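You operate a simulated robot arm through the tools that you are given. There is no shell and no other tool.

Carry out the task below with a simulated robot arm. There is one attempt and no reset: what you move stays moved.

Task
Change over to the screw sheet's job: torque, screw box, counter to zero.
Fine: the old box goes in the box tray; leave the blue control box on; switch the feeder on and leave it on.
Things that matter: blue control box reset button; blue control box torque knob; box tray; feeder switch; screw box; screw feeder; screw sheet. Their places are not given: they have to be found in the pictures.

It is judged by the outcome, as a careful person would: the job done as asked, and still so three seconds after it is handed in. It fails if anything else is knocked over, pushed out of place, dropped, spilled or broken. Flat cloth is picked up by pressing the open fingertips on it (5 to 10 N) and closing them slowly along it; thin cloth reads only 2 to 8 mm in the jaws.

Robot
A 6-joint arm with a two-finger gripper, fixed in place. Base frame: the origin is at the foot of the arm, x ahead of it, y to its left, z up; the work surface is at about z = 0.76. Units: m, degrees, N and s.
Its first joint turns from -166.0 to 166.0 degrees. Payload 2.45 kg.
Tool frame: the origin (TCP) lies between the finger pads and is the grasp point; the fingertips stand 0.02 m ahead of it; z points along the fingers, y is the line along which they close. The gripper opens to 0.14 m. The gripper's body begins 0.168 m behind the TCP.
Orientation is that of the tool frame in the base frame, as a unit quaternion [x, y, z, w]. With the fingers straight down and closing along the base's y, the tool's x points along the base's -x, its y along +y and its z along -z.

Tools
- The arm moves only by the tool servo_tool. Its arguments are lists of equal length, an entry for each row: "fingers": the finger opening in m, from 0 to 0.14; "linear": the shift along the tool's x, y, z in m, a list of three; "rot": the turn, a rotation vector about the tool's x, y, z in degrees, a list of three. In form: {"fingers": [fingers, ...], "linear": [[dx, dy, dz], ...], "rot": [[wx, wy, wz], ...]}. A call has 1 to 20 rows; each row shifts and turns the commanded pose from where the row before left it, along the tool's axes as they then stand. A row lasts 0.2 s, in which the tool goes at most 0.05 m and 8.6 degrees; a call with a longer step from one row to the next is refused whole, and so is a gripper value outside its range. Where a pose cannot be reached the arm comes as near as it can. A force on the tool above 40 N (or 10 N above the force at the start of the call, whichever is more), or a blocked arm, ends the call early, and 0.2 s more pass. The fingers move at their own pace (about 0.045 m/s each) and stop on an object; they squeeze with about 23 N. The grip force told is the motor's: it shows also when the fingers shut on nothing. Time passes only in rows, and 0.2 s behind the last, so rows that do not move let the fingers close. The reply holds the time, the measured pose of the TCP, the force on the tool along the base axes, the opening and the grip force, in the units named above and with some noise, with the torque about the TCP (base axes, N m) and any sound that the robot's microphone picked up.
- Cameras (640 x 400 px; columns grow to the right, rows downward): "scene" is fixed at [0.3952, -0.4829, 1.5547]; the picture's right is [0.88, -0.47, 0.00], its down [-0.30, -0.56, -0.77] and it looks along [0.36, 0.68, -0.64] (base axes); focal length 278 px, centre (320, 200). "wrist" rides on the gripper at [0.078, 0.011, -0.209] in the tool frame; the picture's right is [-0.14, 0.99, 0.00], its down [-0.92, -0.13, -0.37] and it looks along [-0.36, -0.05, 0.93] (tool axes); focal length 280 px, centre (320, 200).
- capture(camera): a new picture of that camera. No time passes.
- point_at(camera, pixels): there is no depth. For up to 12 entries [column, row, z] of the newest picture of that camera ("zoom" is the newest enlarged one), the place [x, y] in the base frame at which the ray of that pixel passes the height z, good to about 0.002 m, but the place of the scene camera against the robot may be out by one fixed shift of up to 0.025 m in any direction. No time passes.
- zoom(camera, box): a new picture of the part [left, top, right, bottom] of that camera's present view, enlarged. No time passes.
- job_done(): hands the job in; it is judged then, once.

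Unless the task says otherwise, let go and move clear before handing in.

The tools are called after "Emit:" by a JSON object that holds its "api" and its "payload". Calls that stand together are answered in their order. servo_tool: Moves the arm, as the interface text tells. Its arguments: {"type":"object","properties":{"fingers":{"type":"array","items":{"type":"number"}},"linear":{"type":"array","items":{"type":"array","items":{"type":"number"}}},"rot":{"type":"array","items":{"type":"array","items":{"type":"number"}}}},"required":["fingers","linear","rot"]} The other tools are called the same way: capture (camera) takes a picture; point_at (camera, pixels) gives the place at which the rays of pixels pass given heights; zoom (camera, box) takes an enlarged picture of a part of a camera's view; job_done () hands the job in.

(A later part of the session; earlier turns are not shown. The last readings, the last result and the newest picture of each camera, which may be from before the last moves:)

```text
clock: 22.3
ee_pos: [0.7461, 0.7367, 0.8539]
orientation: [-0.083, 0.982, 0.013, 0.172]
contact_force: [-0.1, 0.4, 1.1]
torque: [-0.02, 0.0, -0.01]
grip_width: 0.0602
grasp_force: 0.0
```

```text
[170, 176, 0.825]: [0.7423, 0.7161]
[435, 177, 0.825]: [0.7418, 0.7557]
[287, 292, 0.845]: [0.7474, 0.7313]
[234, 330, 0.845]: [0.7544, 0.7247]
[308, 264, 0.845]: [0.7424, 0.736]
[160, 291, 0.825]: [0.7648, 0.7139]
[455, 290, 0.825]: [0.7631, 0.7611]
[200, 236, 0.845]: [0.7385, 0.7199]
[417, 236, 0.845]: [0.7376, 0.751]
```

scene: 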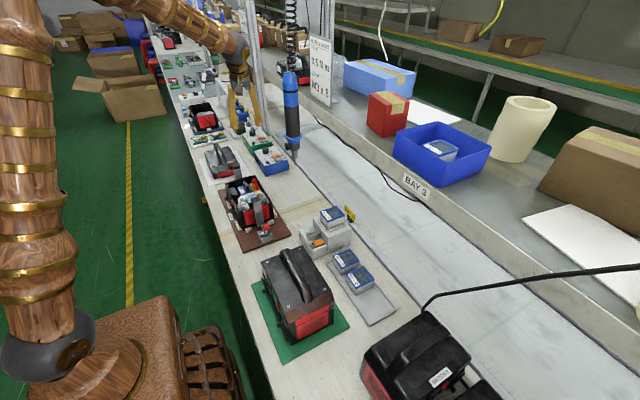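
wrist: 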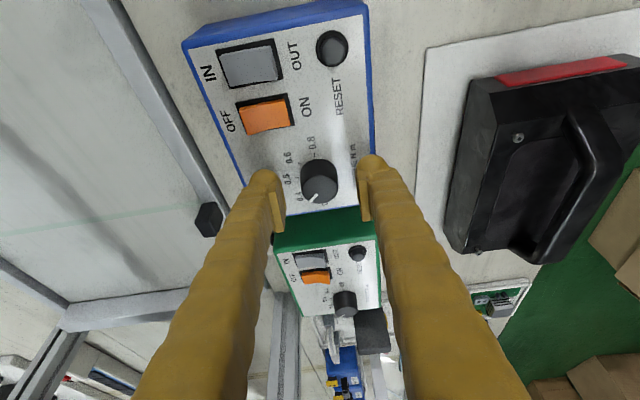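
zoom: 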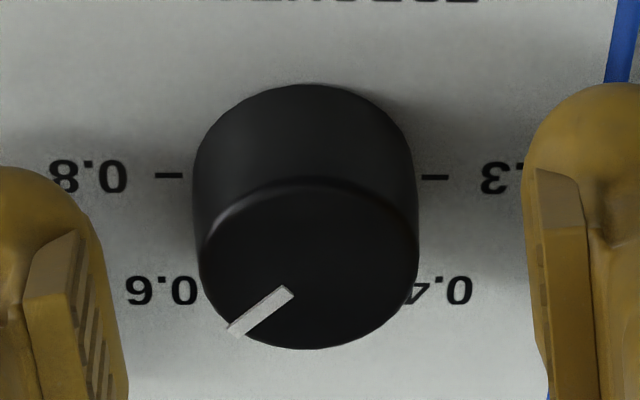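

The pointer is at -43.3° against -44.3° for the 0.6 mark, so the torque is set. I will lift off, return to tool-down and move over for a clear look at the knob and reset button.

Emit:
{"api": "servo_tool", "payload": {"fingers": [0.06, 0.06, 0.06, 0.06, 0.06, 0.04, 0.02, 0.0, 0.0, 0.0, 0.0, 0.0, 0.0], "linear": [[-0.0068, 0, -0.0188], [-0.0137, 0, -0.0376], [-0.0137, 0, -0.0376], [0.0138, -0.0335, -0.005], [0.0138, -0.0335, -0.005], [0.0138, -0.0335, -0.005], [0.0138, -0.0335, -0.005], [0.0138, -0.0335, -0.005], [0, 0, 0], [0, 0, 0], [0, 0, 0], [0, 0, 0], [0, 0, 0]], "rot": [[0, 0, 0], [0, 0, 0], [0, 0, 0], [0, 0, 0], [0, 0, 0], [0, 0, 0], [0, 0, 0], [0, 0, 0], [0, 6.6, 0], [0, 6.6, 0], [0, 6.6, 0], [0, 0, 4.6], [0, 0, 4.6]]}}

Emit:
{"api": "capture", "payload": {"camera": "wrist"}}

Emit:
{"api": "zoom", "payload": {"camera": "scene", "box": [235, 120, 305, 180]}}

```text
clock: 25.1
ee_pos: [0.7017, 0.5591, 0.9535]
orientation: [-0.003, 1.0, -0.001, 0.002]
contact_force: [-0.2, 0.5, -0.1]
torque: [0.0, -0.04, 0.01]
grip_width: 0.0001
grasp_force: 23.5
```

```text
taken
```

wrist: 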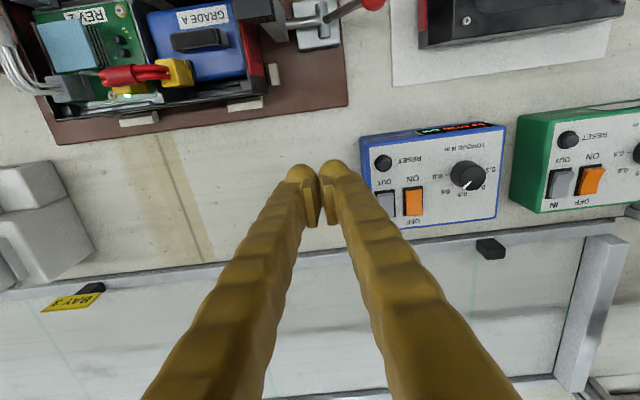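

```text
6.67 times, centred on (270, 150) of scene
```

zoom: 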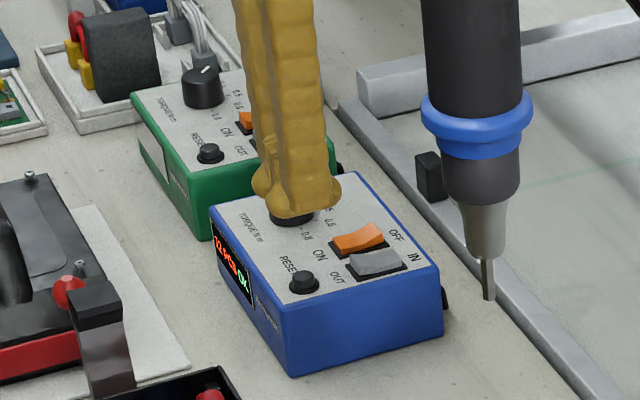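

Emit:
{"api": "zoom", "payload": {"camera": "wrist", "box": [350, 110, 510, 240]}}

Emit:
{"api": "point_at", "payload": {"camera": "wrist", "pixels": [[383, 162, 0.825], [383, 162, 0.835], [383, 162, 0.84], [467, 174, 0.845]]}}

```text
3.08 times, centred on (430, 175) of wrist
```

zoom: 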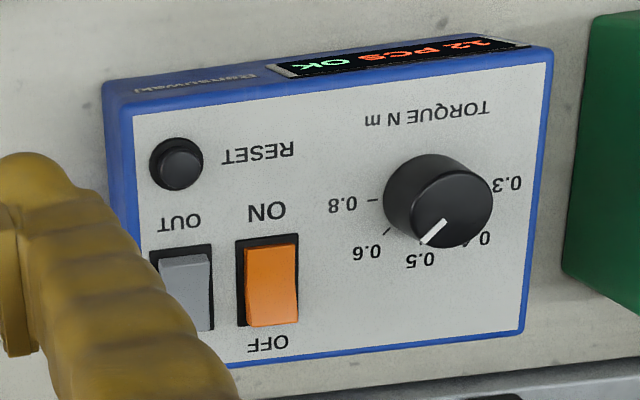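

```text
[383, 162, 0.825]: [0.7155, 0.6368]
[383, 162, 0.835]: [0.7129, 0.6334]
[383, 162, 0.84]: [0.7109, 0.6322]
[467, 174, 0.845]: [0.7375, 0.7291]
```

The pointer shows in the zoom from (447,222) to (421,243). I will check its angle again, with the 0.6 and 0.8 ticks at (389,231) and (372,200).

Emit:
{"api": "zoom", "payload": {"camera": "wrist", "box": [430, 140, 500, 200]}}

Emit:
{"api": "point_at", "payload": {"camera": "zoom", "pixels": [[320, 200, 0.83]]}}

```text
6.67 times, centred on (465, 170) of wrist
```

zoom: 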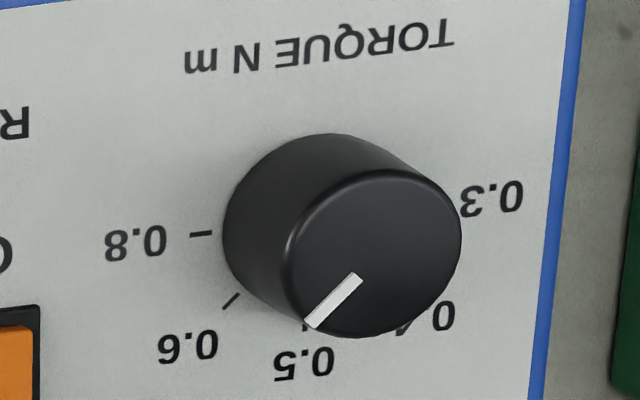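

```text
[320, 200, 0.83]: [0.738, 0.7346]
```

Emit:
{"api": "point_at", "payload": {"camera": "zoom", "pixels": [[357, 278, 0.847], [311, 323, 0.847], [377, 253, 0.847], [201, 233, 0.825], [232, 300, 0.825], [306, 328, 0.825], [400, 328, 0.825]]}}

```text
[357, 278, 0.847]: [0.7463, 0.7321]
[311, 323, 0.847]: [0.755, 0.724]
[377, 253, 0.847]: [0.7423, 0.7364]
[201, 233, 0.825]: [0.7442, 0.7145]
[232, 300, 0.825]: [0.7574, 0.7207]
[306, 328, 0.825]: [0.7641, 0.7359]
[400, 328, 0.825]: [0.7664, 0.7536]
```

Torque confirmed at 0.6 (pointer -43°, tick -44 to -47°). Next is the reset button at about (0.716, 0.636): I will go above it with the fingers closed.

Emit:
{"api": "servo_tool", "payload": {"fingers": [0.0, 0.0, 0.0, 0.0, 0.0], "linear": [[-0.007, 0.038, 0], [-0.007, 0.039, 0], [0, 0, 0.04], [0, 0, 0.035], [0, 0, 0.006]], "rot": [[0, 0, 0], [0, 0, 0], [0, 0, 0], [0, 0, 0], [0, 0, 0]]}}

Emit:
{"api": "zoom", "payload": {"camera": "scene", "box": [235, 120, 305, 180]}}

Emit:
{"api": "zoom", "payload": {"camera": "wrist", "box": [250, 110, 410, 240]}}

```text
clock: 26.3
ee_pos: [0.7147, 0.6388, 0.8737]
orientation: [-0.004, 1.0, 0.0, 0.001]
contact_force: [0.4, 0.2, 0.4]
torque: [-0.03, 0.04, -0.01]
grip_width: 0.0
grasp_force: 22.4
```

```text
6.67 times, centred on (270, 150) of scene
```

zoom: 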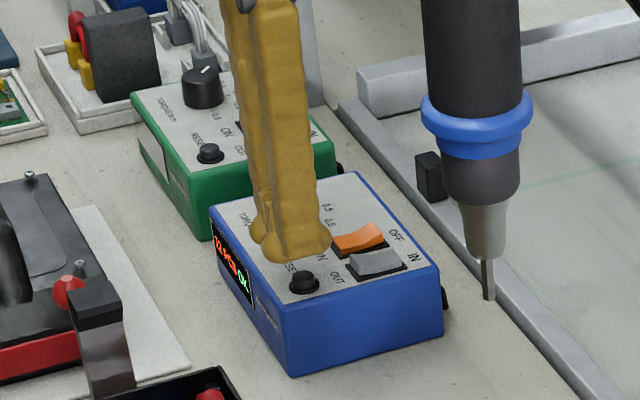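

```text
3.08 times, centred on (330, 175) of wrist
```

zoom: 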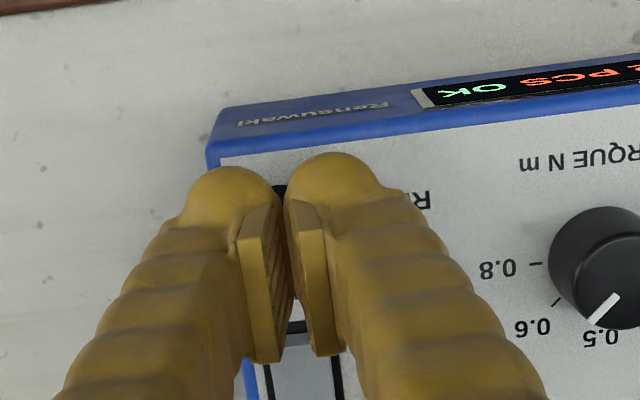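

Fingertips are about 2 cm above the button, whose dark ring shows between them at (280,190). I will shift 3 mm in -y and +x, then press down gently in small steps.

Emit:
{"api": "servo_tool", "payload": {"fingers": [0.0, 0.0, 0.0, 0.0, 0.0, 0.0], "linear": [[-0.003, -0.003, 0], [0, 0, 0.006], [0, 0, 0.003], [0, 0, 0.003], [0, 0, 0.002], [0, 0, 0]], "rot": [[0, 0, 0], [0, 0, 0], [0, 0, 0], [0, 0, 0], [0, 0, 0], [0, 0, 0]]}}

Emit:
{"api": "zoom", "payload": {"camera": "scene", "box": [235, 120, 305, 180]}}

```text
clock: 27.7
ee_pos: [0.719, 0.6338, 0.8594]
orientation: [-0.003, 1.0, 0.0, 0.001]
contact_force: [0.6, 0.1, 0.3]
torque: [-0.01, 0.0, 0.04]
grip_width: 0.0
grasp_force: 22.9
```

```text
6.67 times, centred on (270, 150) of scene
```

zoom: 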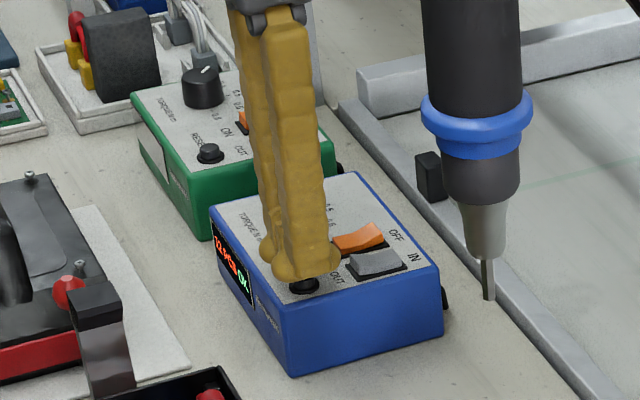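

The fingertips are just above the button in the scene view and there is no contact yet. I will continue down.

Emit:
{"api": "servo_tool", "payload": {"fingers": [0.0, 0.0, 0.0, 0.0], "linear": [[0, 0, 0.002], [0, 0, 0.002], [0, 0, 0.002], [0, 0, 0]], "rot": [[0, 0, 0], [0, 0, 0], [0, 0, 0], [0, 0, 0]]}}

Emit:
{"api": "zoom", "payload": {"camera": "scene", "box": [235, 120, 305, 180]}}

```text
clock: 28.7
ee_pos: [0.7194, 0.6345, 0.8537]
orientation: [-0.003, 1.0, 0.0, 0.0]
contact_force: [0.2, 0.2, 0.0]
torque: [-0.02, 0.05, 0.02]
grip_width: 0.0
grasp_force: 23.1
```

```text
6.67 times, centred on (270, 150) of scene
```

zoom: 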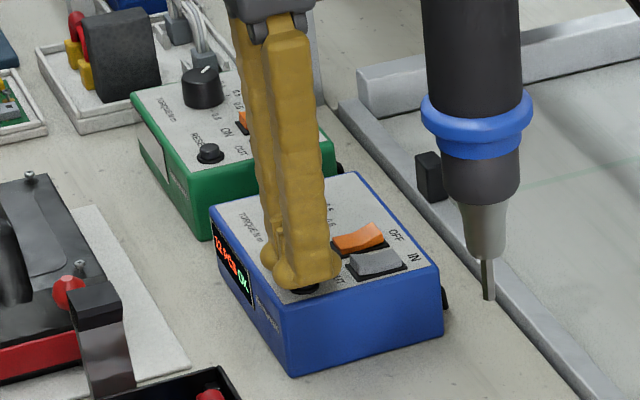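

Still no contact at fingertip z of about 0.834. I will continue down in small steps.

Emit:
{"api": "servo_tool", "payload": {"fingers": [0.0, 0.0, 0.0, 0.0], "linear": [[0, 0, 0.0015], [0, 0, 0.0015], [0, 0, 0.0015], [0, 0, 0]], "rot": [[0, 0, 0], [0, 0, 0], [0, 0, 0], [0, 0, 0]]}}

Emit:
{"api": "zoom", "payload": {"camera": "scene", "box": [235, 120, 305, 180]}}

```text
clock: 29.7
ee_pos: [0.7184, 0.6336, 0.8491]
orientation: [-0.003, 1.0, 0.001, 0.001]
contact_force: [1.5, 0.3, 2.3]
torque: [0.03, -0.02, 0.0]
grip_width: 0.0
grasp_force: 22.9
heard: click
```

```text
6.67 times, centred on (270, 150) of scene
```

zoom: 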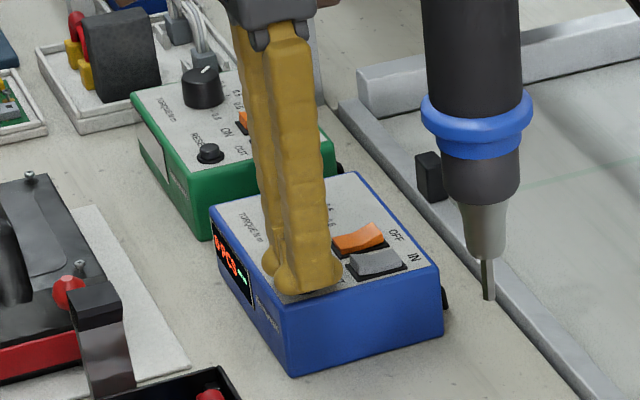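

A click was heard and the display changed to "0 PCS". I will lift off and confirm it stays.

Emit:
{"api": "servo_tool", "payload": {"fingers": [0.0, 0.0, 0.0, 0.0, 0.0, 0.0], "linear": [[0, 0, -0.01], [0, 0, -0.03], [0, 0, -0.04], [0.02, -0.03, -0.03], [0.02, -0.03, -0.03], [0, -0.02, 0]], "rot": [[0, 0, 0], [0, 0, 0], [0, 0, 0], [0, 0, 0], [0, 0, 0], [0, 0, 0]]}}

Emit:
{"api": "zoom", "payload": {"camera": "scene", "box": [235, 120, 305, 180]}}

Emit:
{"api": "capture", "payload": {"camera": "wrist"}}

Emit:
{"api": "zoom", "payload": {"camera": "wrist", "box": [370, 100, 530, 230]}}

```text
clock: 31.1
ee_pos: [0.6771, 0.5539, 0.9894]
orientation: [-0.004, 1.0, -0.001, 0.001]
contact_force: [-0.2, 0.1, 0.2]
torque: [0.0, 0.02, 0.02]
grip_width: 0.0
grasp_force: 22.9
```

```text
6.67 times, centred on (270, 150) of scene
```

zoom: 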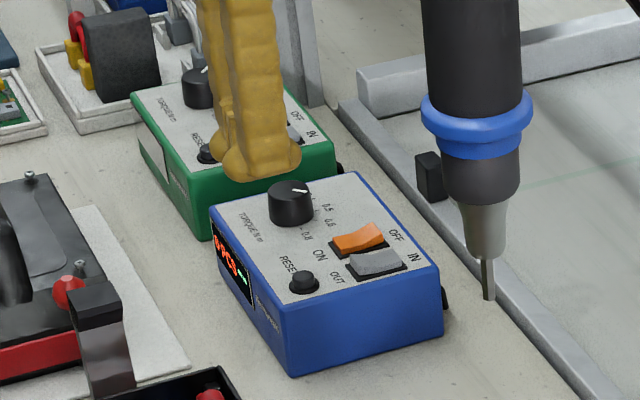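

```text
taken
```

wrist: 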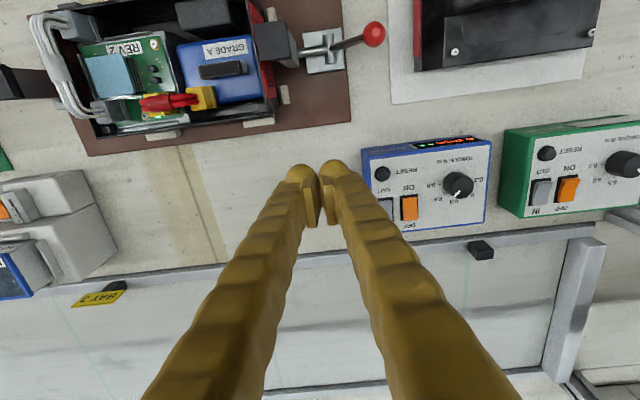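

```text
3.08 times, centred on (450, 165) of wrist
```

zoom: 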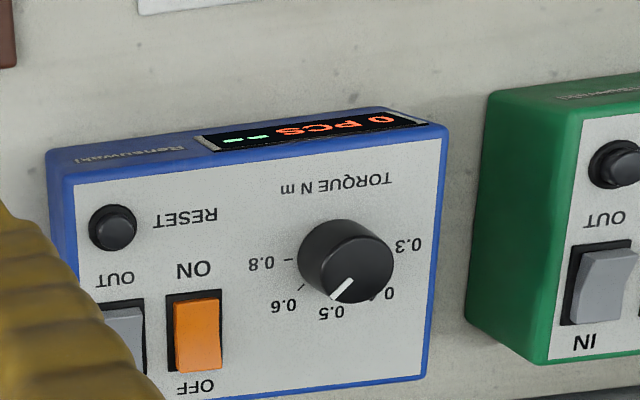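

The display reads "0 PCS --" and the knob points at 0.6. Next are the boxes, which sit near the hanging driver, so I want to see the arm's geometry before planning the crossing.

Emit:
{"api": "capture", "payload": {"camera": "scene"}}

Emit:
{"api": "zoom", "payload": {"camera": "scene", "box": [0, 0, 320, 200]}}

```text
taken
```

scene: 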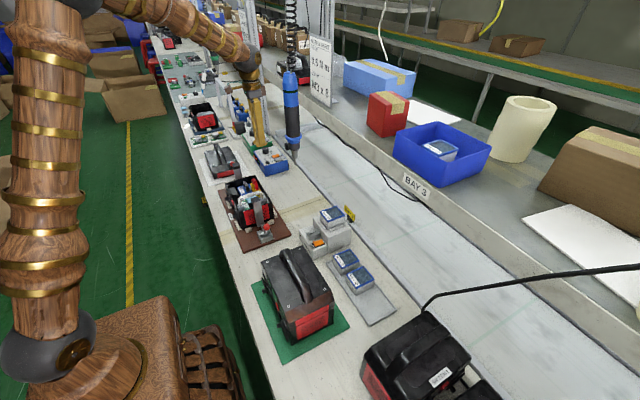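

```text
2.00 times, centred on (160, 100) of scene
```

zoom: 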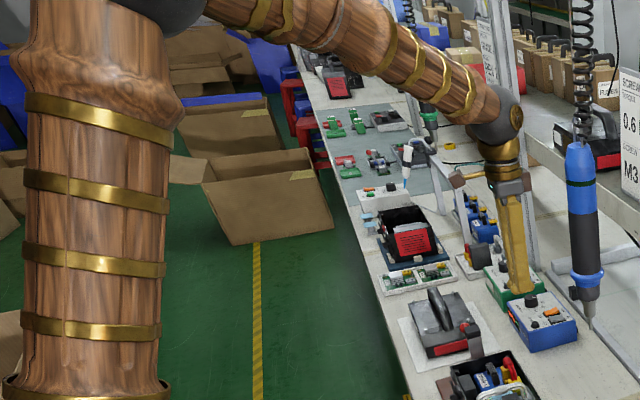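

The forearm runs straight over the tool, so I must not sweep it past the driver at (0.652, 0.154). I will retract to about 0.53 m radius at z = 1.10, then swing round behind the driver to the -y side.

Emit:
{"api": "servo_tool", "payload": {"fingers": [0, 0, 0, 0, 0, 0, 0, 0, 0], "linear": [[0.0286, -0.0249, -0.0122], [0.0286, -0.0249, -0.0122], [0.0286, -0.0249, -0.0122], [0.0286, -0.0249, -0.0122], [0.0286, -0.0249, -0.0122], [0.0286, -0.0249, -0.0122], [0.0286, -0.0249, -0.0122], [0.0286, -0.0249, -0.0122], [0.0286, -0.0249, -0.0122]], "rot": [[0, 0, 0], [0, 0, 0], [0, 0, 0], [0, 0, 0], [0, 0, 0], [0, 0, 0], [0, 0, 0], [0, 0, 0], [0, 0, 0]]}}

Emit:
{"api": "capture", "payload": {"camera": "scene"}}

Emit:
{"api": "capture", "payload": {"camera": "wrist"}}

```text
clock: 33.1
ee_pos: [0.4224, 0.33, 1.0973]
orientation: [-0.004, 1.0, -0.001, 0.0]
contact_force: [0.0, -0.3, -0.4]
torque: [0.03, 0.01, 0.01]
grip_width: 0.0001
grasp_force: 23.0
```

```text
taken
```

scene: 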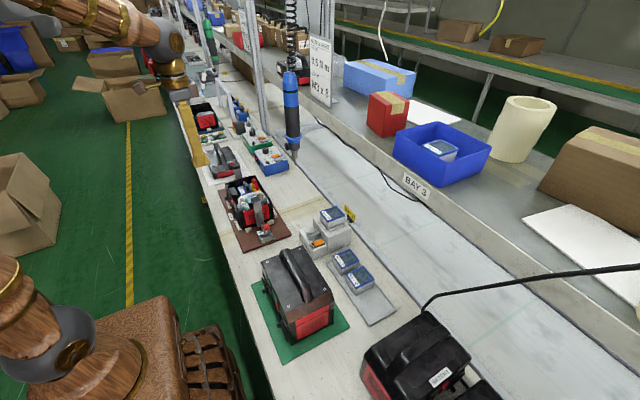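

```text
taken
```

wrist: 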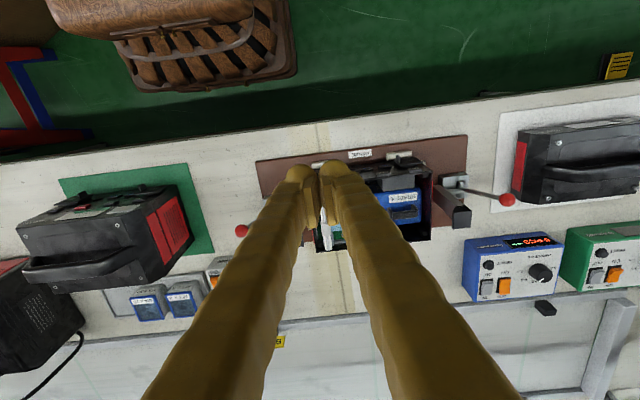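

I am retracted and clear of everything. Now I will swing in an arc to the -y side at about 0.53 m radius.

Emit:
{"api": "servo_tool", "payload": {"fingers": [0, 0, 0, 0, 0, 0, 0, 0, 0, 0, 0, 0], "linear": [[-0.02, -0.04, 0], [-0.02, -0.04, 0], [-0.02, -0.04, 0], [-0.02, -0.04, 0], [-0.005, -0.0425, 0], [-0.005, -0.0425, 0], [-0.005, -0.0425, 0], [-0.005, -0.0425, 0], [0, -0.04, 0], [0, -0.04, 0], [0, -0.04, 0], [0, 0, 0]], "rot": [[0, 0, 0], [0, 0, 0], [0, 0, 0], [0, 0, 0], [0, 0, 0], [0, 0, 0], [0, 0, 0], [0, 0, 0], [0, 0, 0], [0, 0, 0], [0, 0, 0], [0, 0, 0]]}}

Emit:
{"api": "capture", "payload": {"camera": "scene"}}

Emit:
{"api": "capture", "payload": {"camera": "wrist"}}

```text
clock: 35.7
ee_pos: [0.5257, -0.1219, 1.0965]
orientation: [-0.004, 1.0, 0.0, 0.001]
contact_force: [-0.1, -0.4, -0.5]
torque: [0.01, 0.03, -0.01]
grip_width: 0.0
grasp_force: 22.9
```

```text
taken
```

scene: 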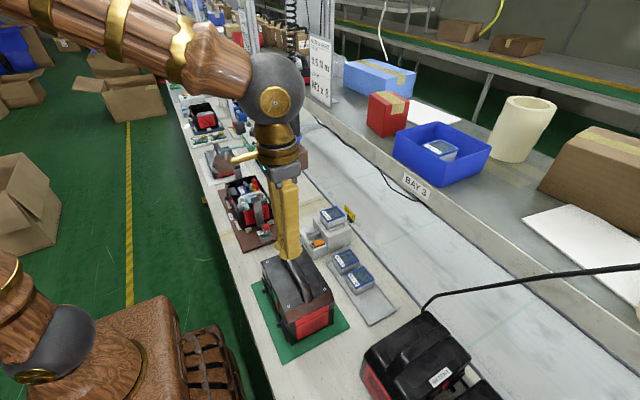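

```text
taken
```

wrist: 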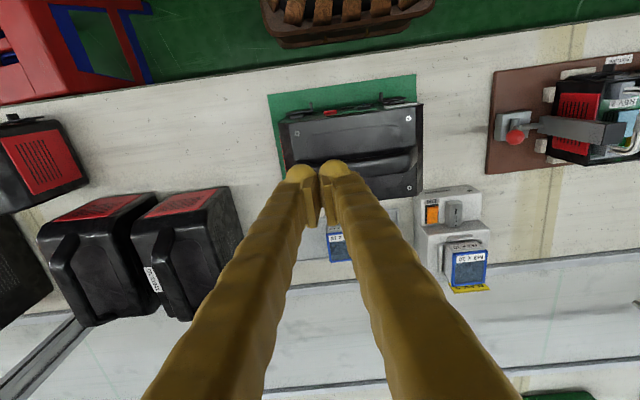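

I crossed safely. The feeder is now at wrist (450,240), with its switch at (432,213). I will zoom in on it.

Emit:
{"api": "zoom", "payload": {"camera": "wrist", "box": [390, 170, 530, 300]}}

Emit:
{"api": "zoom", "payload": {"camera": "scene", "box": [290, 195, 410, 330]}}

```text
3.08 times, centred on (460, 235) of wrist
```

zoom: 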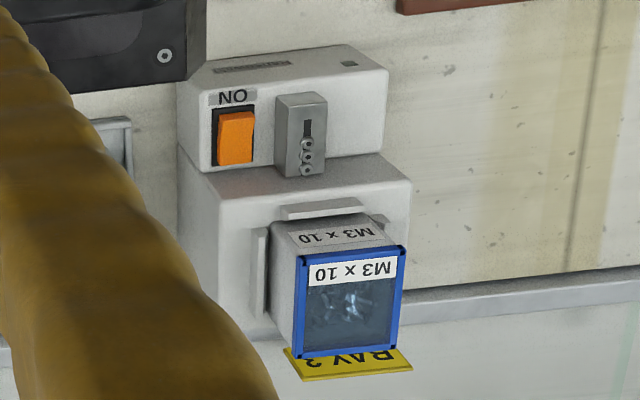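

```text
2.96 times, centred on (350, 262) of scene
```

zoom: 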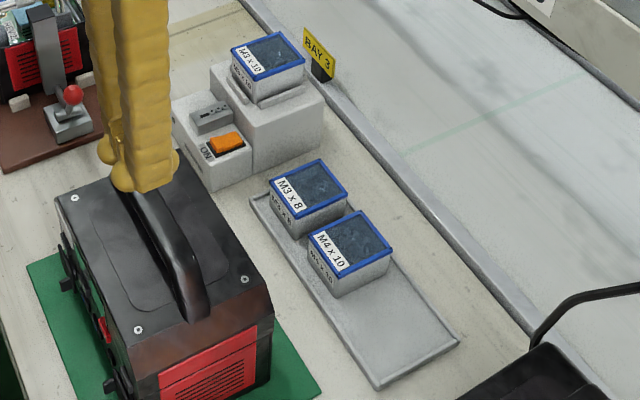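

The box on the feeder sits in low rails on several sides, with a yellow BAY 3 sign just behind it. I will locate the sign, the box top and the switch with fresh queries.

Emit:
{"api": "point_at", "payload": {"camera": "wrist", "pixels": [[470, 288, 0.8], [470, 288, 0.84], [473, 268, 0.86], [473, 268, 0.88], [455, 255, 0.88], [488, 252, 0.88], [490, 283, 0.88], [458, 286, 0.88], [433, 215, 0.82], [433, 215, 0.84]]}}

Emit:
{"api": "point_at", "payload": {"camera": "scene", "pixels": [[349, 213, 0.8], [349, 213, 0.84], [349, 220, 0.78], [332, 216, 0.86], [332, 216, 0.88], [323, 206, 0.88], [342, 208, 0.88], [349, 217, 0.88]]}}

Emit:
{"api": "zoom", "payload": {"camera": "scene", "box": [295, 190, 375, 260]}}

```text
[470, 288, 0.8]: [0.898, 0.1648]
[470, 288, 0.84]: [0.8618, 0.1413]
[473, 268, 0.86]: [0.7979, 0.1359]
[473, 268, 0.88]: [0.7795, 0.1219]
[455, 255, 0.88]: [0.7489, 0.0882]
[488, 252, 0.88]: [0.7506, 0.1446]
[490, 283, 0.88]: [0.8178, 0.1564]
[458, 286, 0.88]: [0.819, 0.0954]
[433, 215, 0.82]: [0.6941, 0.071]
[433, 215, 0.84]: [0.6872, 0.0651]
```

```text
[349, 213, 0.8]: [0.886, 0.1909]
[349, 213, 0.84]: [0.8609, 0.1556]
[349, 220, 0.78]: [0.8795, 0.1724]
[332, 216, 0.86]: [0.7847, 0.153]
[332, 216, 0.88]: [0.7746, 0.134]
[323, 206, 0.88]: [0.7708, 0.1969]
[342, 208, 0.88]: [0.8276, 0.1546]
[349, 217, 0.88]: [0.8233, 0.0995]
```

```text
5.71 times, centred on (335, 225) of scene
```

zoom: 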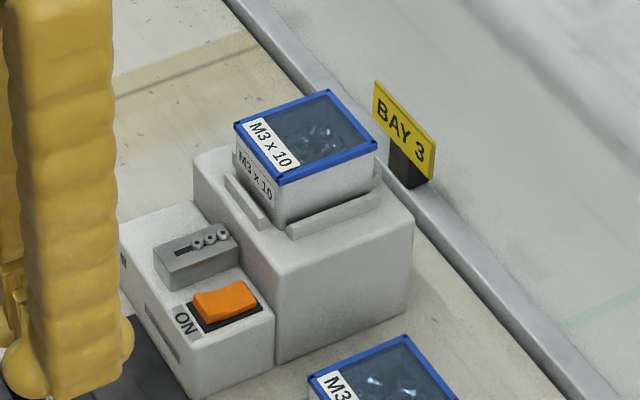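

The feeder box lid triangulates to about (0.772, 0.114, 0.89), and the sign is at (0.872, 0.15), clear of an x-direction grip. I need to lean the hand toward -y to keep the forearm off the driver, so I will check the two black devices near the tray at wrist (185,250) and the tray corners.

Emit:
{"api": "point_at", "payload": {"camera": "wrist", "pixels": [[238, 190, 0.76], [238, 190, 0.9], [190, 315, 0.76], [190, 315, 0.9], [245, 232, 0.76], [245, 232, 0.9], [176, 195, 0.9]]}}

Emit:
{"api": "point_at", "payload": {"camera": "scene", "pixels": [[371, 327, 0.765], [402, 309, 0.765], [330, 264, 0.765], [425, 313, 0.85], [425, 313, 0.9], [425, 313, 0.95], [470, 350, 0.9], [365, 360, 0.9]]}}

Emit:
{"api": "zoom", "payload": {"camera": "scene", "box": [320, 240, 500, 400]}}

```text
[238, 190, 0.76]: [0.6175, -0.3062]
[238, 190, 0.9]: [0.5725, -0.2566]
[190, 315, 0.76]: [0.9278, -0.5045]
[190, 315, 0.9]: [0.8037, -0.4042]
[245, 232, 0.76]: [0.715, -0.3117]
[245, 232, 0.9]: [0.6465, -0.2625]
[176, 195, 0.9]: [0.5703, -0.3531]
```

```text
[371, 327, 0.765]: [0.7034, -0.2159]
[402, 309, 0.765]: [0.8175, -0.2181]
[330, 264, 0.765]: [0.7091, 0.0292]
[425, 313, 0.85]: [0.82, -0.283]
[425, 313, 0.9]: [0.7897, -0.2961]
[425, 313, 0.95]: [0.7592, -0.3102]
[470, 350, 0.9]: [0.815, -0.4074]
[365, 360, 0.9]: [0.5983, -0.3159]
```

```text
2.50 times, centred on (410, 320) of scene
```

zoom: 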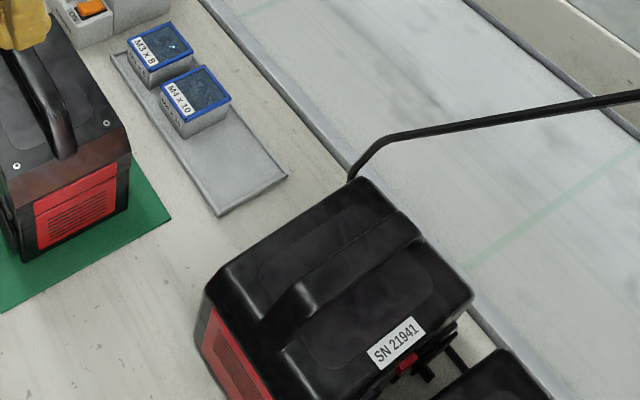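

I will move forward a little on the -y side, yaw 90° so the fingers close along x, and lean the hand 12° toward -y. Then I will look at the boxes from there.

Emit:
{"api": "servo_tool", "payload": {"fingers": [0.0, 0.02, 0.04, 0.06, 0.08, 0.1, 0.1, 0.1, 0.1, 0.1, 0.1, 0.1, 0.1, 0.1, 0.1, 0.1], "linear": [[-0.035, 0, 0], [-0.035, 0, 0], [-0.035, 0, 0], [0, 0, 0], [0, 0, 0], [0, 0, 0], [0, 0, 0], [0, 0, 0], [0, 0, 0], [0, 0, 0], [0, 0, 0], [0, 0, 0], [0, 0, 0], [0, 0, 0], [0, 0, 0], [0, 0, 0]], "rot": [[0, 0, 0], [0, 0, 0], [0, 0, 0], [0, 0, -8.1], [0, 0, -8.1], [0, 0, -8.1], [0, 0, -8.1], [0, 0, -8.1], [0, 0, -8.1], [0, 0, -8.1], [0, 0, -8.1], [0, 0, -8.1], [0, 0, -8.1], [0, 0, -8.5], [0, -6, 0], [0, -6, 0]]}}

Emit:
{"api": "capture", "payload": {"camera": "wrist"}}

Emit:
{"api": "capture", "payload": {"camera": "scene"}}

```text
clock: 39.1
ee_pos: [0.6308, -0.1199, 1.0985]
orientation: [0.703, -0.703, -0.074, -0.074]
contact_force: [-0.5, 0.2, -0.2]
torque: [-0.01, -0.01, 0.02]
grip_width: 0.0999
grasp_force: 0.0
```

```text
taken
```

wrist: 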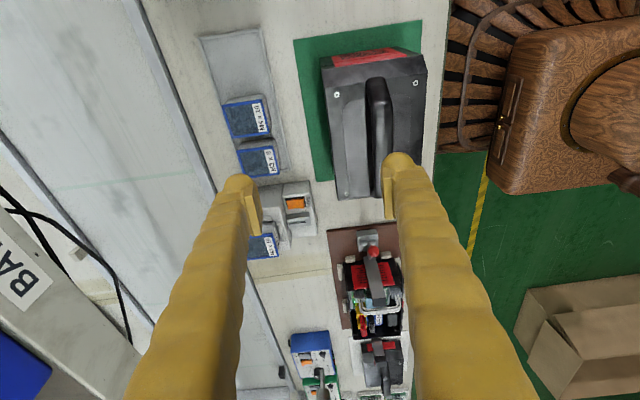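

```text
taken
```

scene: 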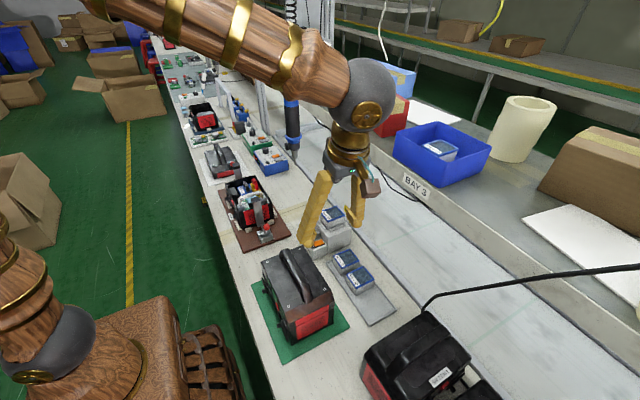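

The stance is right: closing along x, 12° lean. I will move to x = 0.772 on the -y side and a bit lower, then look at the feeder box.

Emit:
{"api": "servo_tool", "payload": {"fingers": [0.1, 0.1, 0.1, 0.1, 0.1, 0.1, 0.1], "linear": [[0, -0.0353, 0], [0, -0.0353, 0], [0, -0.0353, 0], [0, -0.0353, 0], [-0.0219, 0, 0.0251], [-0.0219, 0, 0.0251], [-0.0219, 0, 0.0251]], "rot": [[0, 0, 0], [0, 0, 0], [0, 0, 0], [0, 0, 0], [0, 0, 0], [0, 0, 0], [0, 0, 0]]}}

Emit:
{"api": "capture", "payload": {"camera": "wrist"}}

Emit:
{"api": "capture", "payload": {"camera": "scene"}}

Emit:
{"api": "zoom", "payload": {"camera": "wrist", "box": [240, 80, 420, 240]}}

```text
clock: 40.7
ee_pos: [0.7733, -0.0413, 1.0384]
orientation: [-0.703, 0.703, 0.073, 0.074]
contact_force: [0.2, 0.5, -0.5]
torque: [0.0, -0.02, -0.06]
grip_width: 0.1002
grasp_force: 0.1
```

```text
taken
```

wrist: 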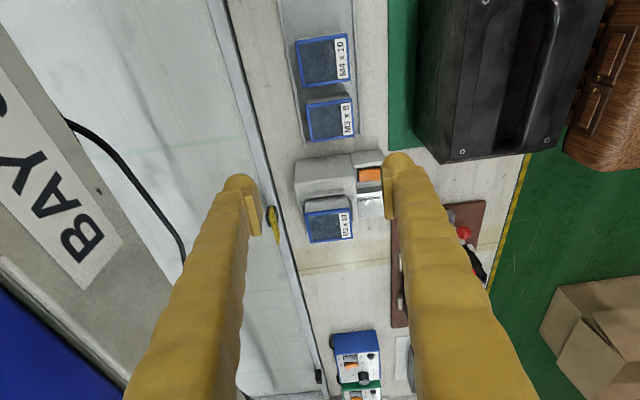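

```text
taken
```

scene: 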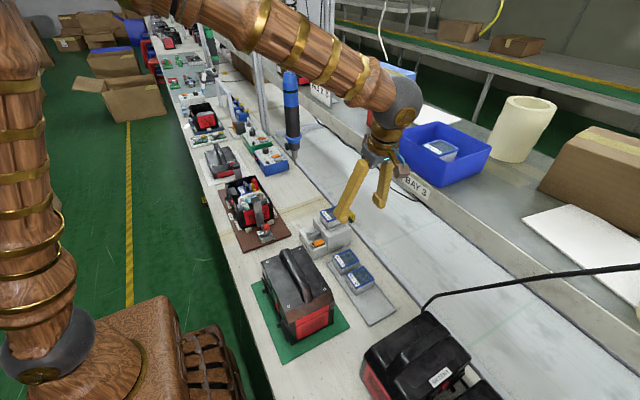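

```text
2.50 times, centred on (330, 160) of wrist
```

zoom: 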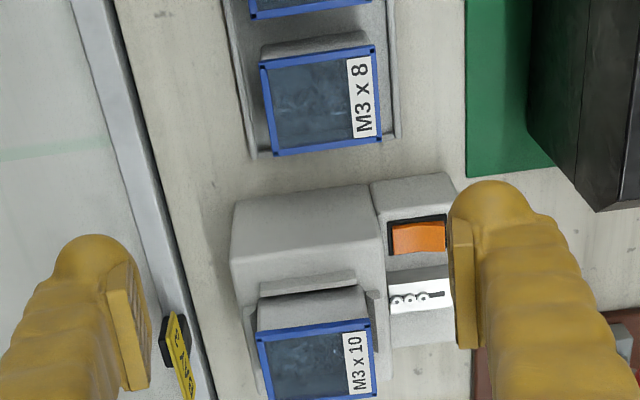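

The driver hangs undisturbed, and both the old box (325,222) and the M3 x 8 (330,118) are visible. I will measure their lid corners.

Emit:
{"api": "point_at", "payload": {"camera": "wrist", "pixels": [[305, 214, 0.89], [350, 209, 0.89], [309, 243, 0.89], [353, 237, 0.89], [306, 104, 0.81], [350, 97, 0.81], [311, 143, 0.81], [353, 135, 0.81], [370, 175, 0.82], [370, 175, 0.84], [293, 33, 0.81], [351, 80, 0.81]]}}

Emit:
{"api": "zoom", "payload": {"camera": "wrist", "box": [270, 180, 390, 260]}}

```text
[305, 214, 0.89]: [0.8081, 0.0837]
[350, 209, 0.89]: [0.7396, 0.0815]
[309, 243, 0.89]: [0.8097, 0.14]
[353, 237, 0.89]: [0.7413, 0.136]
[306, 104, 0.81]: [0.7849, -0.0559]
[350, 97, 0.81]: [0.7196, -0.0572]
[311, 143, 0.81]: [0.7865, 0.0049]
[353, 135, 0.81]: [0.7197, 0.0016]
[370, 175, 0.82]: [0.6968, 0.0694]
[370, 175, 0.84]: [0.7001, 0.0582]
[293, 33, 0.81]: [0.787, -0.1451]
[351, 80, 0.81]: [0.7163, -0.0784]
```

```text
5.00 times, centred on (330, 220) of wrist
```

zoom: 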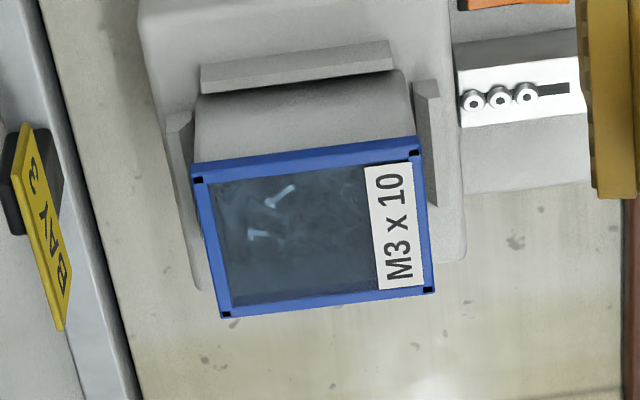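

The old box lid is centred at (0.7745, 0.111), 0.068 by 0.055 m, at z of about 0.89. I will move to 7 cm above it.

Emit:
{"api": "servo_tool", "payload": {"fingers": [0.1, 0.1, 0.1, 0.1, 0.1], "linear": [[-0.0331, 0, 0.027], [-0.0331, 0, 0.027], [-0.0331, 0, 0.027], [-0.0331, 0, 0.027], [0, 0, 0]], "rot": [[0, 0, 0], [0, 0, 0], [0, 0, 0], [0, 0, 0], [0, 0, 0]]}}

Emit:
{"api": "capture", "payload": {"camera": "wrist"}}

Emit:
{"api": "capture", "payload": {"camera": "scene"}}

Emit:
{"api": "zoom", "payload": {"camera": "scene", "box": [280, 120, 420, 250]}}

```text
clock: 41.9
ee_pos: [0.7741, 0.1095, 0.9594]
orientation: [-0.703, 0.704, 0.074, 0.074]
contact_force: [-0.3, -0.5, 0.2]
torque: [-0.02, 0.02, 0.0]
grip_width: 0.0998
grasp_force: 0.0
```

```text
taken
```

wrist: 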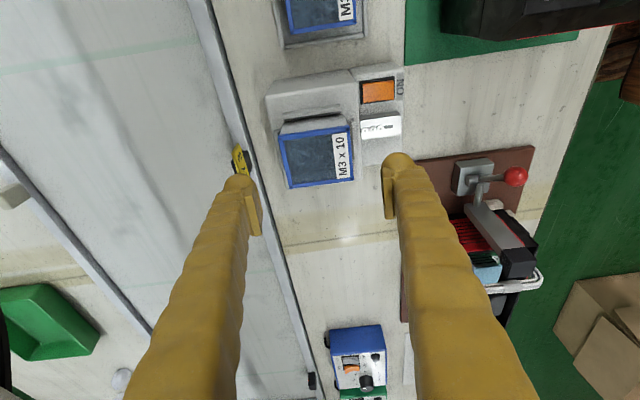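

```text
taken
```

scene: 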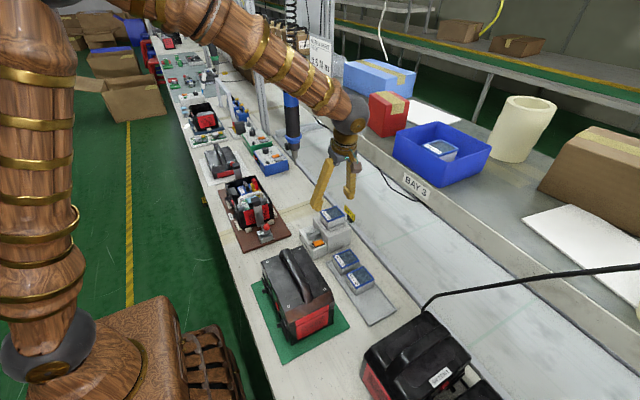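

```text
3.08 times, centred on (350, 185) of scene
```

zoom: 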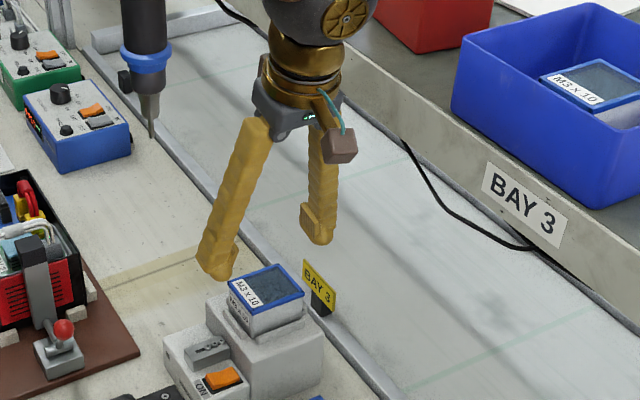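

The driver tip is still at (295,165), unmoved, and the fingers straddle the box. I will measure the lid once more from here.

Emit:
{"api": "zoom", "payload": {"camera": "wrist", "box": [250, 60, 410, 200]}}

Emit:
{"api": "point_at", "payload": {"camera": "wrist", "pixels": [[279, 135, 0.89], [351, 126, 0.89], [289, 188, 0.89], [354, 180, 0.89], [279, 135, 0.885], [351, 126, 0.885], [289, 188, 0.885], [354, 180, 0.885]]}}

```text
2.86 times, centred on (330, 130) of wrist
```

zoom: 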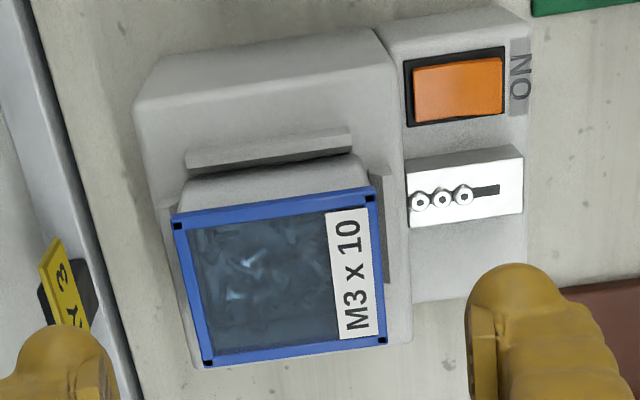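

```text
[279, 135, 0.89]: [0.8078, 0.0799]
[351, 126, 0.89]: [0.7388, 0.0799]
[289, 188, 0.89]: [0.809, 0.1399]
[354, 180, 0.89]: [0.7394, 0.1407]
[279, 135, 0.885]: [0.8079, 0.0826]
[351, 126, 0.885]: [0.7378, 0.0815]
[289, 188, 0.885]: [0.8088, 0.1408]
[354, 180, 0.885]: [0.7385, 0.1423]
```

Lid centre confirmed at (0.774, 0.110). I will descend to TCP z of about 0.889, keeping the fingertips above the rails, then close.

Emit:
{"api": "servo_tool", "payload": {"fingers": [0.1, 0.1, 0.1, 0.1, 0.1, 0.1], "linear": [[0.004, 0, 0.0195], [0.004, 0, 0.0195], [0.0037, 0, 0.0173], [0.0015, 0, 0.0069], [0.001, 0, 0.0049], [0, 0, 0]], "rot": [[0, 0, 0], [0, 0, 0], [0, 0, 0], [0, 0, 0], [0, 0, 0], [0, 0, 0]]}}

Emit:
{"api": "zoom", "payload": {"camera": "scene", "box": [290, 170, 390, 260]}}

Emit:
{"api": "capture", "payload": {"camera": "wrist"}}

```text
clock: 43.3
ee_pos: [0.7719, 0.1097, 0.8904]
orientation: [-0.702, 0.704, 0.072, 0.075]
contact_force: [0.3, 0.1, -0.2]
torque: [-0.01, -0.02, 0.04]
grip_width: 0.0998
grasp_force: 0.0
```

```text
4.44 times, centred on (340, 215) of scene
```

zoom: 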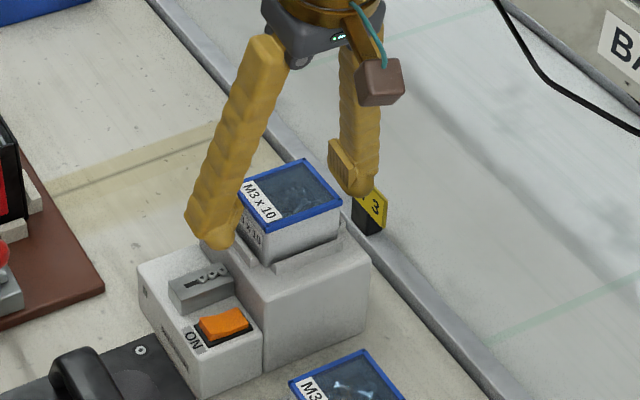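

```text
taken
```

wrist: 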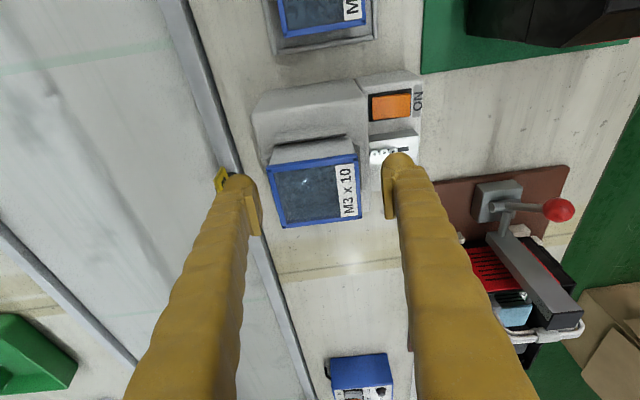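

The fingers straddle the box at the right height. I will close on it slowly.

Emit:
{"api": "servo_tool", "payload": {"fingers": [0.09, 0.08, 0.07, 0.06, 0.055, 0.055, 0.055], "linear": [[0, 0, 0], [0, 0, 0], [0, 0, 0], [0, 0, 0], [0, 0, 0], [0, 0, 0], [0, 0, 0]], "rot": [[0, 0, 0], [0, 0, 0], [0, 0, 0], [0, 0, 0], [0, 0, 0], [0, 0, 0], [0, 0, 0]]}}

Emit:
{"api": "zoom", "payload": {"camera": "scene", "box": [290, 170, 390, 260]}}

Emit:
{"api": "zoom", "payload": {"camera": "wrist", "box": [230, 110, 430, 250]}}

```text
clock: 44.9
ee_pos: [0.7722, 0.1118, 0.892]
orientation: [-0.703, 0.704, 0.073, 0.074]
contact_force: [4.8, 0.9, 1.9]
torque: [0.06, -0.12, 0.08]
grip_width: 0.0669
grasp_force: 22.9
```

```text
4.44 times, centred on (340, 215) of scene
```

zoom: 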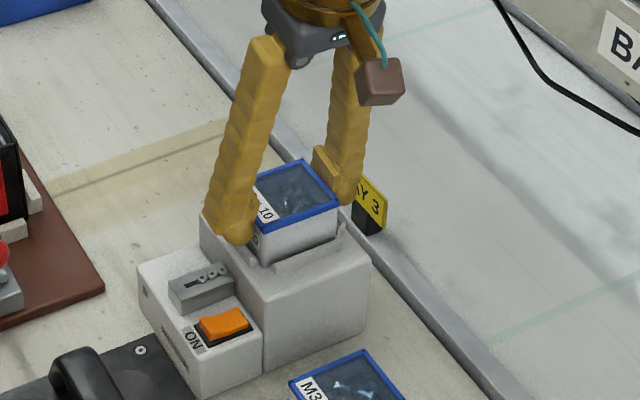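

```text
2.86 times, centred on (330, 180) of wrist
```

zoom: 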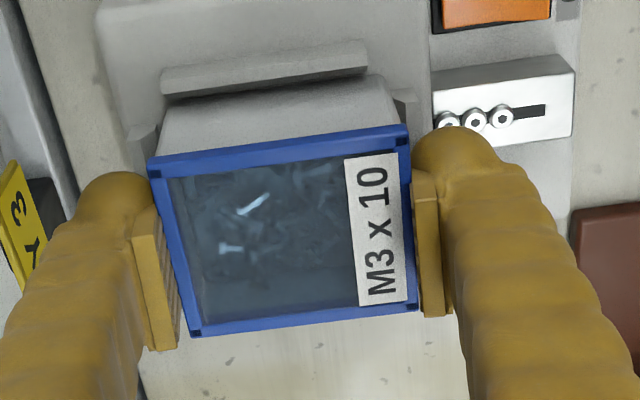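

The old box is gripped (0.067 m wide) with the TCP at (0.772, 0.111, 0.891); I will reuse this pose for placing. Now I will lift straight up slowly.

Emit:
{"api": "servo_tool", "payload": {"fingers": [0.055, 0.055, 0.055, 0.055, 0.055, 0.055], "linear": [[-0.001, 0, -0.0049], [-0.002, 0, -0.0098], [-0.0031, 0, -0.0147], [-0.0042, 0, -0.0196], [-0.0042, 0, -0.0196], [0, 0, 0]], "rot": [[0, 0, 0], [0, 0, 0], [0, 0, 0], [0, 0, 0], [0, 0, 0], [0, 0, 0]]}}

Emit:
{"api": "zoom", "payload": {"camera": "scene", "box": [280, 160, 410, 270]}}

Emit:
{"api": "capture", "payload": {"camera": "wrist"}}

```text
clock: 46.3
ee_pos: [0.7715, 0.1091, 0.9616]
orientation: [-0.703, 0.704, 0.073, 0.074]
contact_force: [-0.3, 0.3, -0.2]
torque: [0.02, 0.01, 0.02]
grip_width: 0.055
grasp_force: 0.1
```

```text
3.64 times, centred on (345, 215) of scene
```

zoom: 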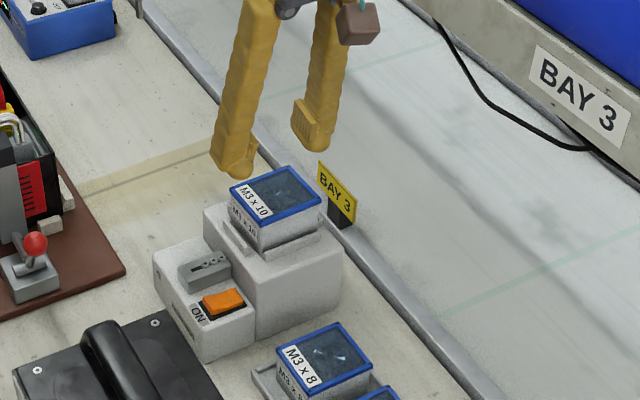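

```text
taken
```

wrist: 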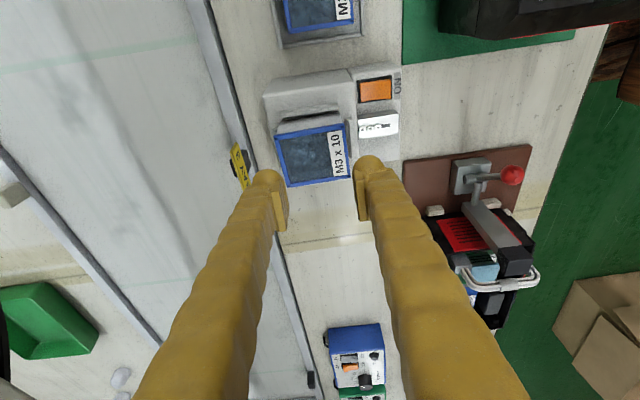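

The fingers slipped off and the box stayed seated in its nest, undisturbed. I will re-grip deeper (TCP about 0.879, fingertips just above the rails) with a firmer close command.

Emit:
{"api": "servo_tool", "payload": {"fingers": [0.1, 0.1, 0.1, 0.1, 0.1, 0.1, 0.1, 0.1], "linear": [[0, 0, 0], [0, 0, 0], [0, 0, 0], [0.004, -0.001, 0.0195], [0.004, 0, 0.0195], [0.0037, 0, 0.0173], [0.0025, 0, 0.0118], [0.0015, 0, 0.0069]], "rot": [[0, 0, 0], [0, 0, 0], [0, 0, 0], [0, 0, 0], [0, 0, 0], [0, 0, 0], [0, 0, 0], [0, 0, 0]]}}

Emit:
{"api": "zoom", "payload": {"camera": "scene", "box": [300, 180, 380, 250]}}

```text
clock: 48.1
ee_pos: [0.7733, 0.1106, 0.8844]
orientation: [-0.703, 0.704, 0.073, 0.074]
contact_force: [-0.3, 0.3, -0.9]
torque: [-0.02, 0.0, -0.02]
grip_width: 0.1002
grasp_force: 0.1
```

```text
5.71 times, centred on (340, 215) of scene
```

zoom: 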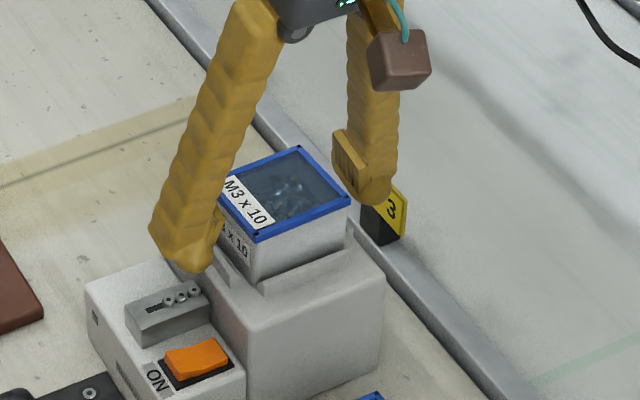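

I am at z = 0.884 and the fingertips are still above rail height. I will lower 6 mm more and close firmly.

Emit:
{"api": "servo_tool", "payload": {"fingers": [0.1, 0.1, 0.085, 0.07, 0.06, 0.05, 0.04, 0.04, 0.04, 0.04], "linear": [[0.0006, 0, 0.0029], [0.0006, 0, 0.0029], [0, 0, 0], [0, 0, 0], [0, 0, 0], [0, 0, 0], [0, 0, 0], [0, 0, 0], [0, 0, 0], [0, 0, 0]], "rot": [[0, 0, 0], [0, 0, 0], [0, 0, 0], [0, 0, 0], [0, 0, 0], [0, 0, 0], [0, 0, 0], [0, 0, 0], [0, 0, 0], [0, 0, 0]]}}

Emit:
{"api": "zoom", "payload": {"camera": "scene", "box": [300, 180, 380, 250]}}

Emit:
{"api": "zoom", "payload": {"camera": "wrist", "box": [230, 110, 430, 250]}}

```text
clock: 50.3
ee_pos: [0.7752, 0.1095, 0.878]
orientation: [-0.702, 0.704, 0.073, 0.075]
contact_force: [1.7, -0.7, 23.6]
torque: [-0.29, -0.06, 0.02]
grip_width: 0.0695
grasp_force: 22.9
```

```text
5.71 times, centred on (340, 215) of scene
```

zoom: 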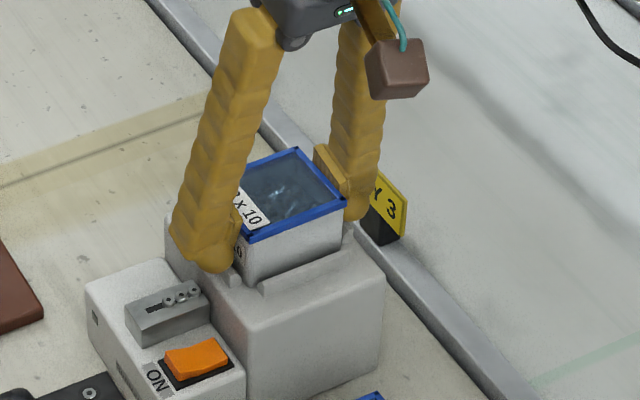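

```text
2.86 times, centred on (330, 180) of wrist
```

zoom: 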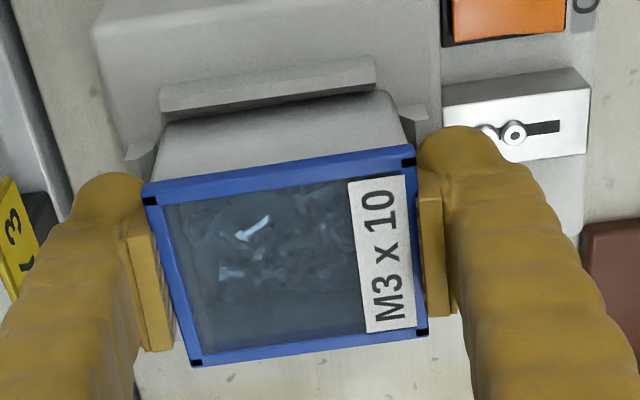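

There is 23 N upward, so the fingertips are resting on the rail tops (about z = 0.855). I will open, raise 4 mm and close again so the pads hold the box only.

Emit:
{"api": "servo_tool", "payload": {"fingers": [0.08, 0.09, 0.09, 0.08, 0.07, 0.06, 0.04, 0.03, 0.03, 0.03, 0.03, 0.03], "linear": [[0, 0, 0], [-0.0008, 0, -0.0039], [0, 0, 0], [0, 0, 0], [0, 0, 0], [0, 0, 0], [0, 0, 0], [0, 0, 0], [0, 0, 0], [0, 0, 0], [0, 0, 0], [0, 0, 0]], "rot": [[0, 0, 0], [0, 0, 0], [0, 0, 0], [0, 0, 0], [0, 0, 0], [0, 0, 0], [0, 0, 0], [0, 0, 0], [0, 0, 0], [0, 0, 0], [0, 0, 0], [0, 0, 0]]}}

Emit:
{"api": "zoom", "payload": {"camera": "wrist", "box": [230, 110, 430, 250]}}

```text
clock: 52.9
ee_pos: [0.7742, 0.1109, 0.8829]
orientation: [-0.702, 0.705, 0.073, 0.074]
contact_force: [0.2, 0.2, 0.0]
torque: [0.01, 0.01, -0.05]
grip_width: 0.0687
grasp_force: 22.5
```

```text
2.86 times, centred on (330, 180) of wrist
```

zoom: 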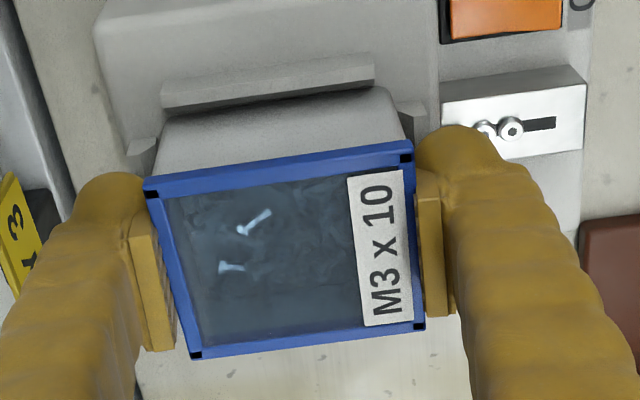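

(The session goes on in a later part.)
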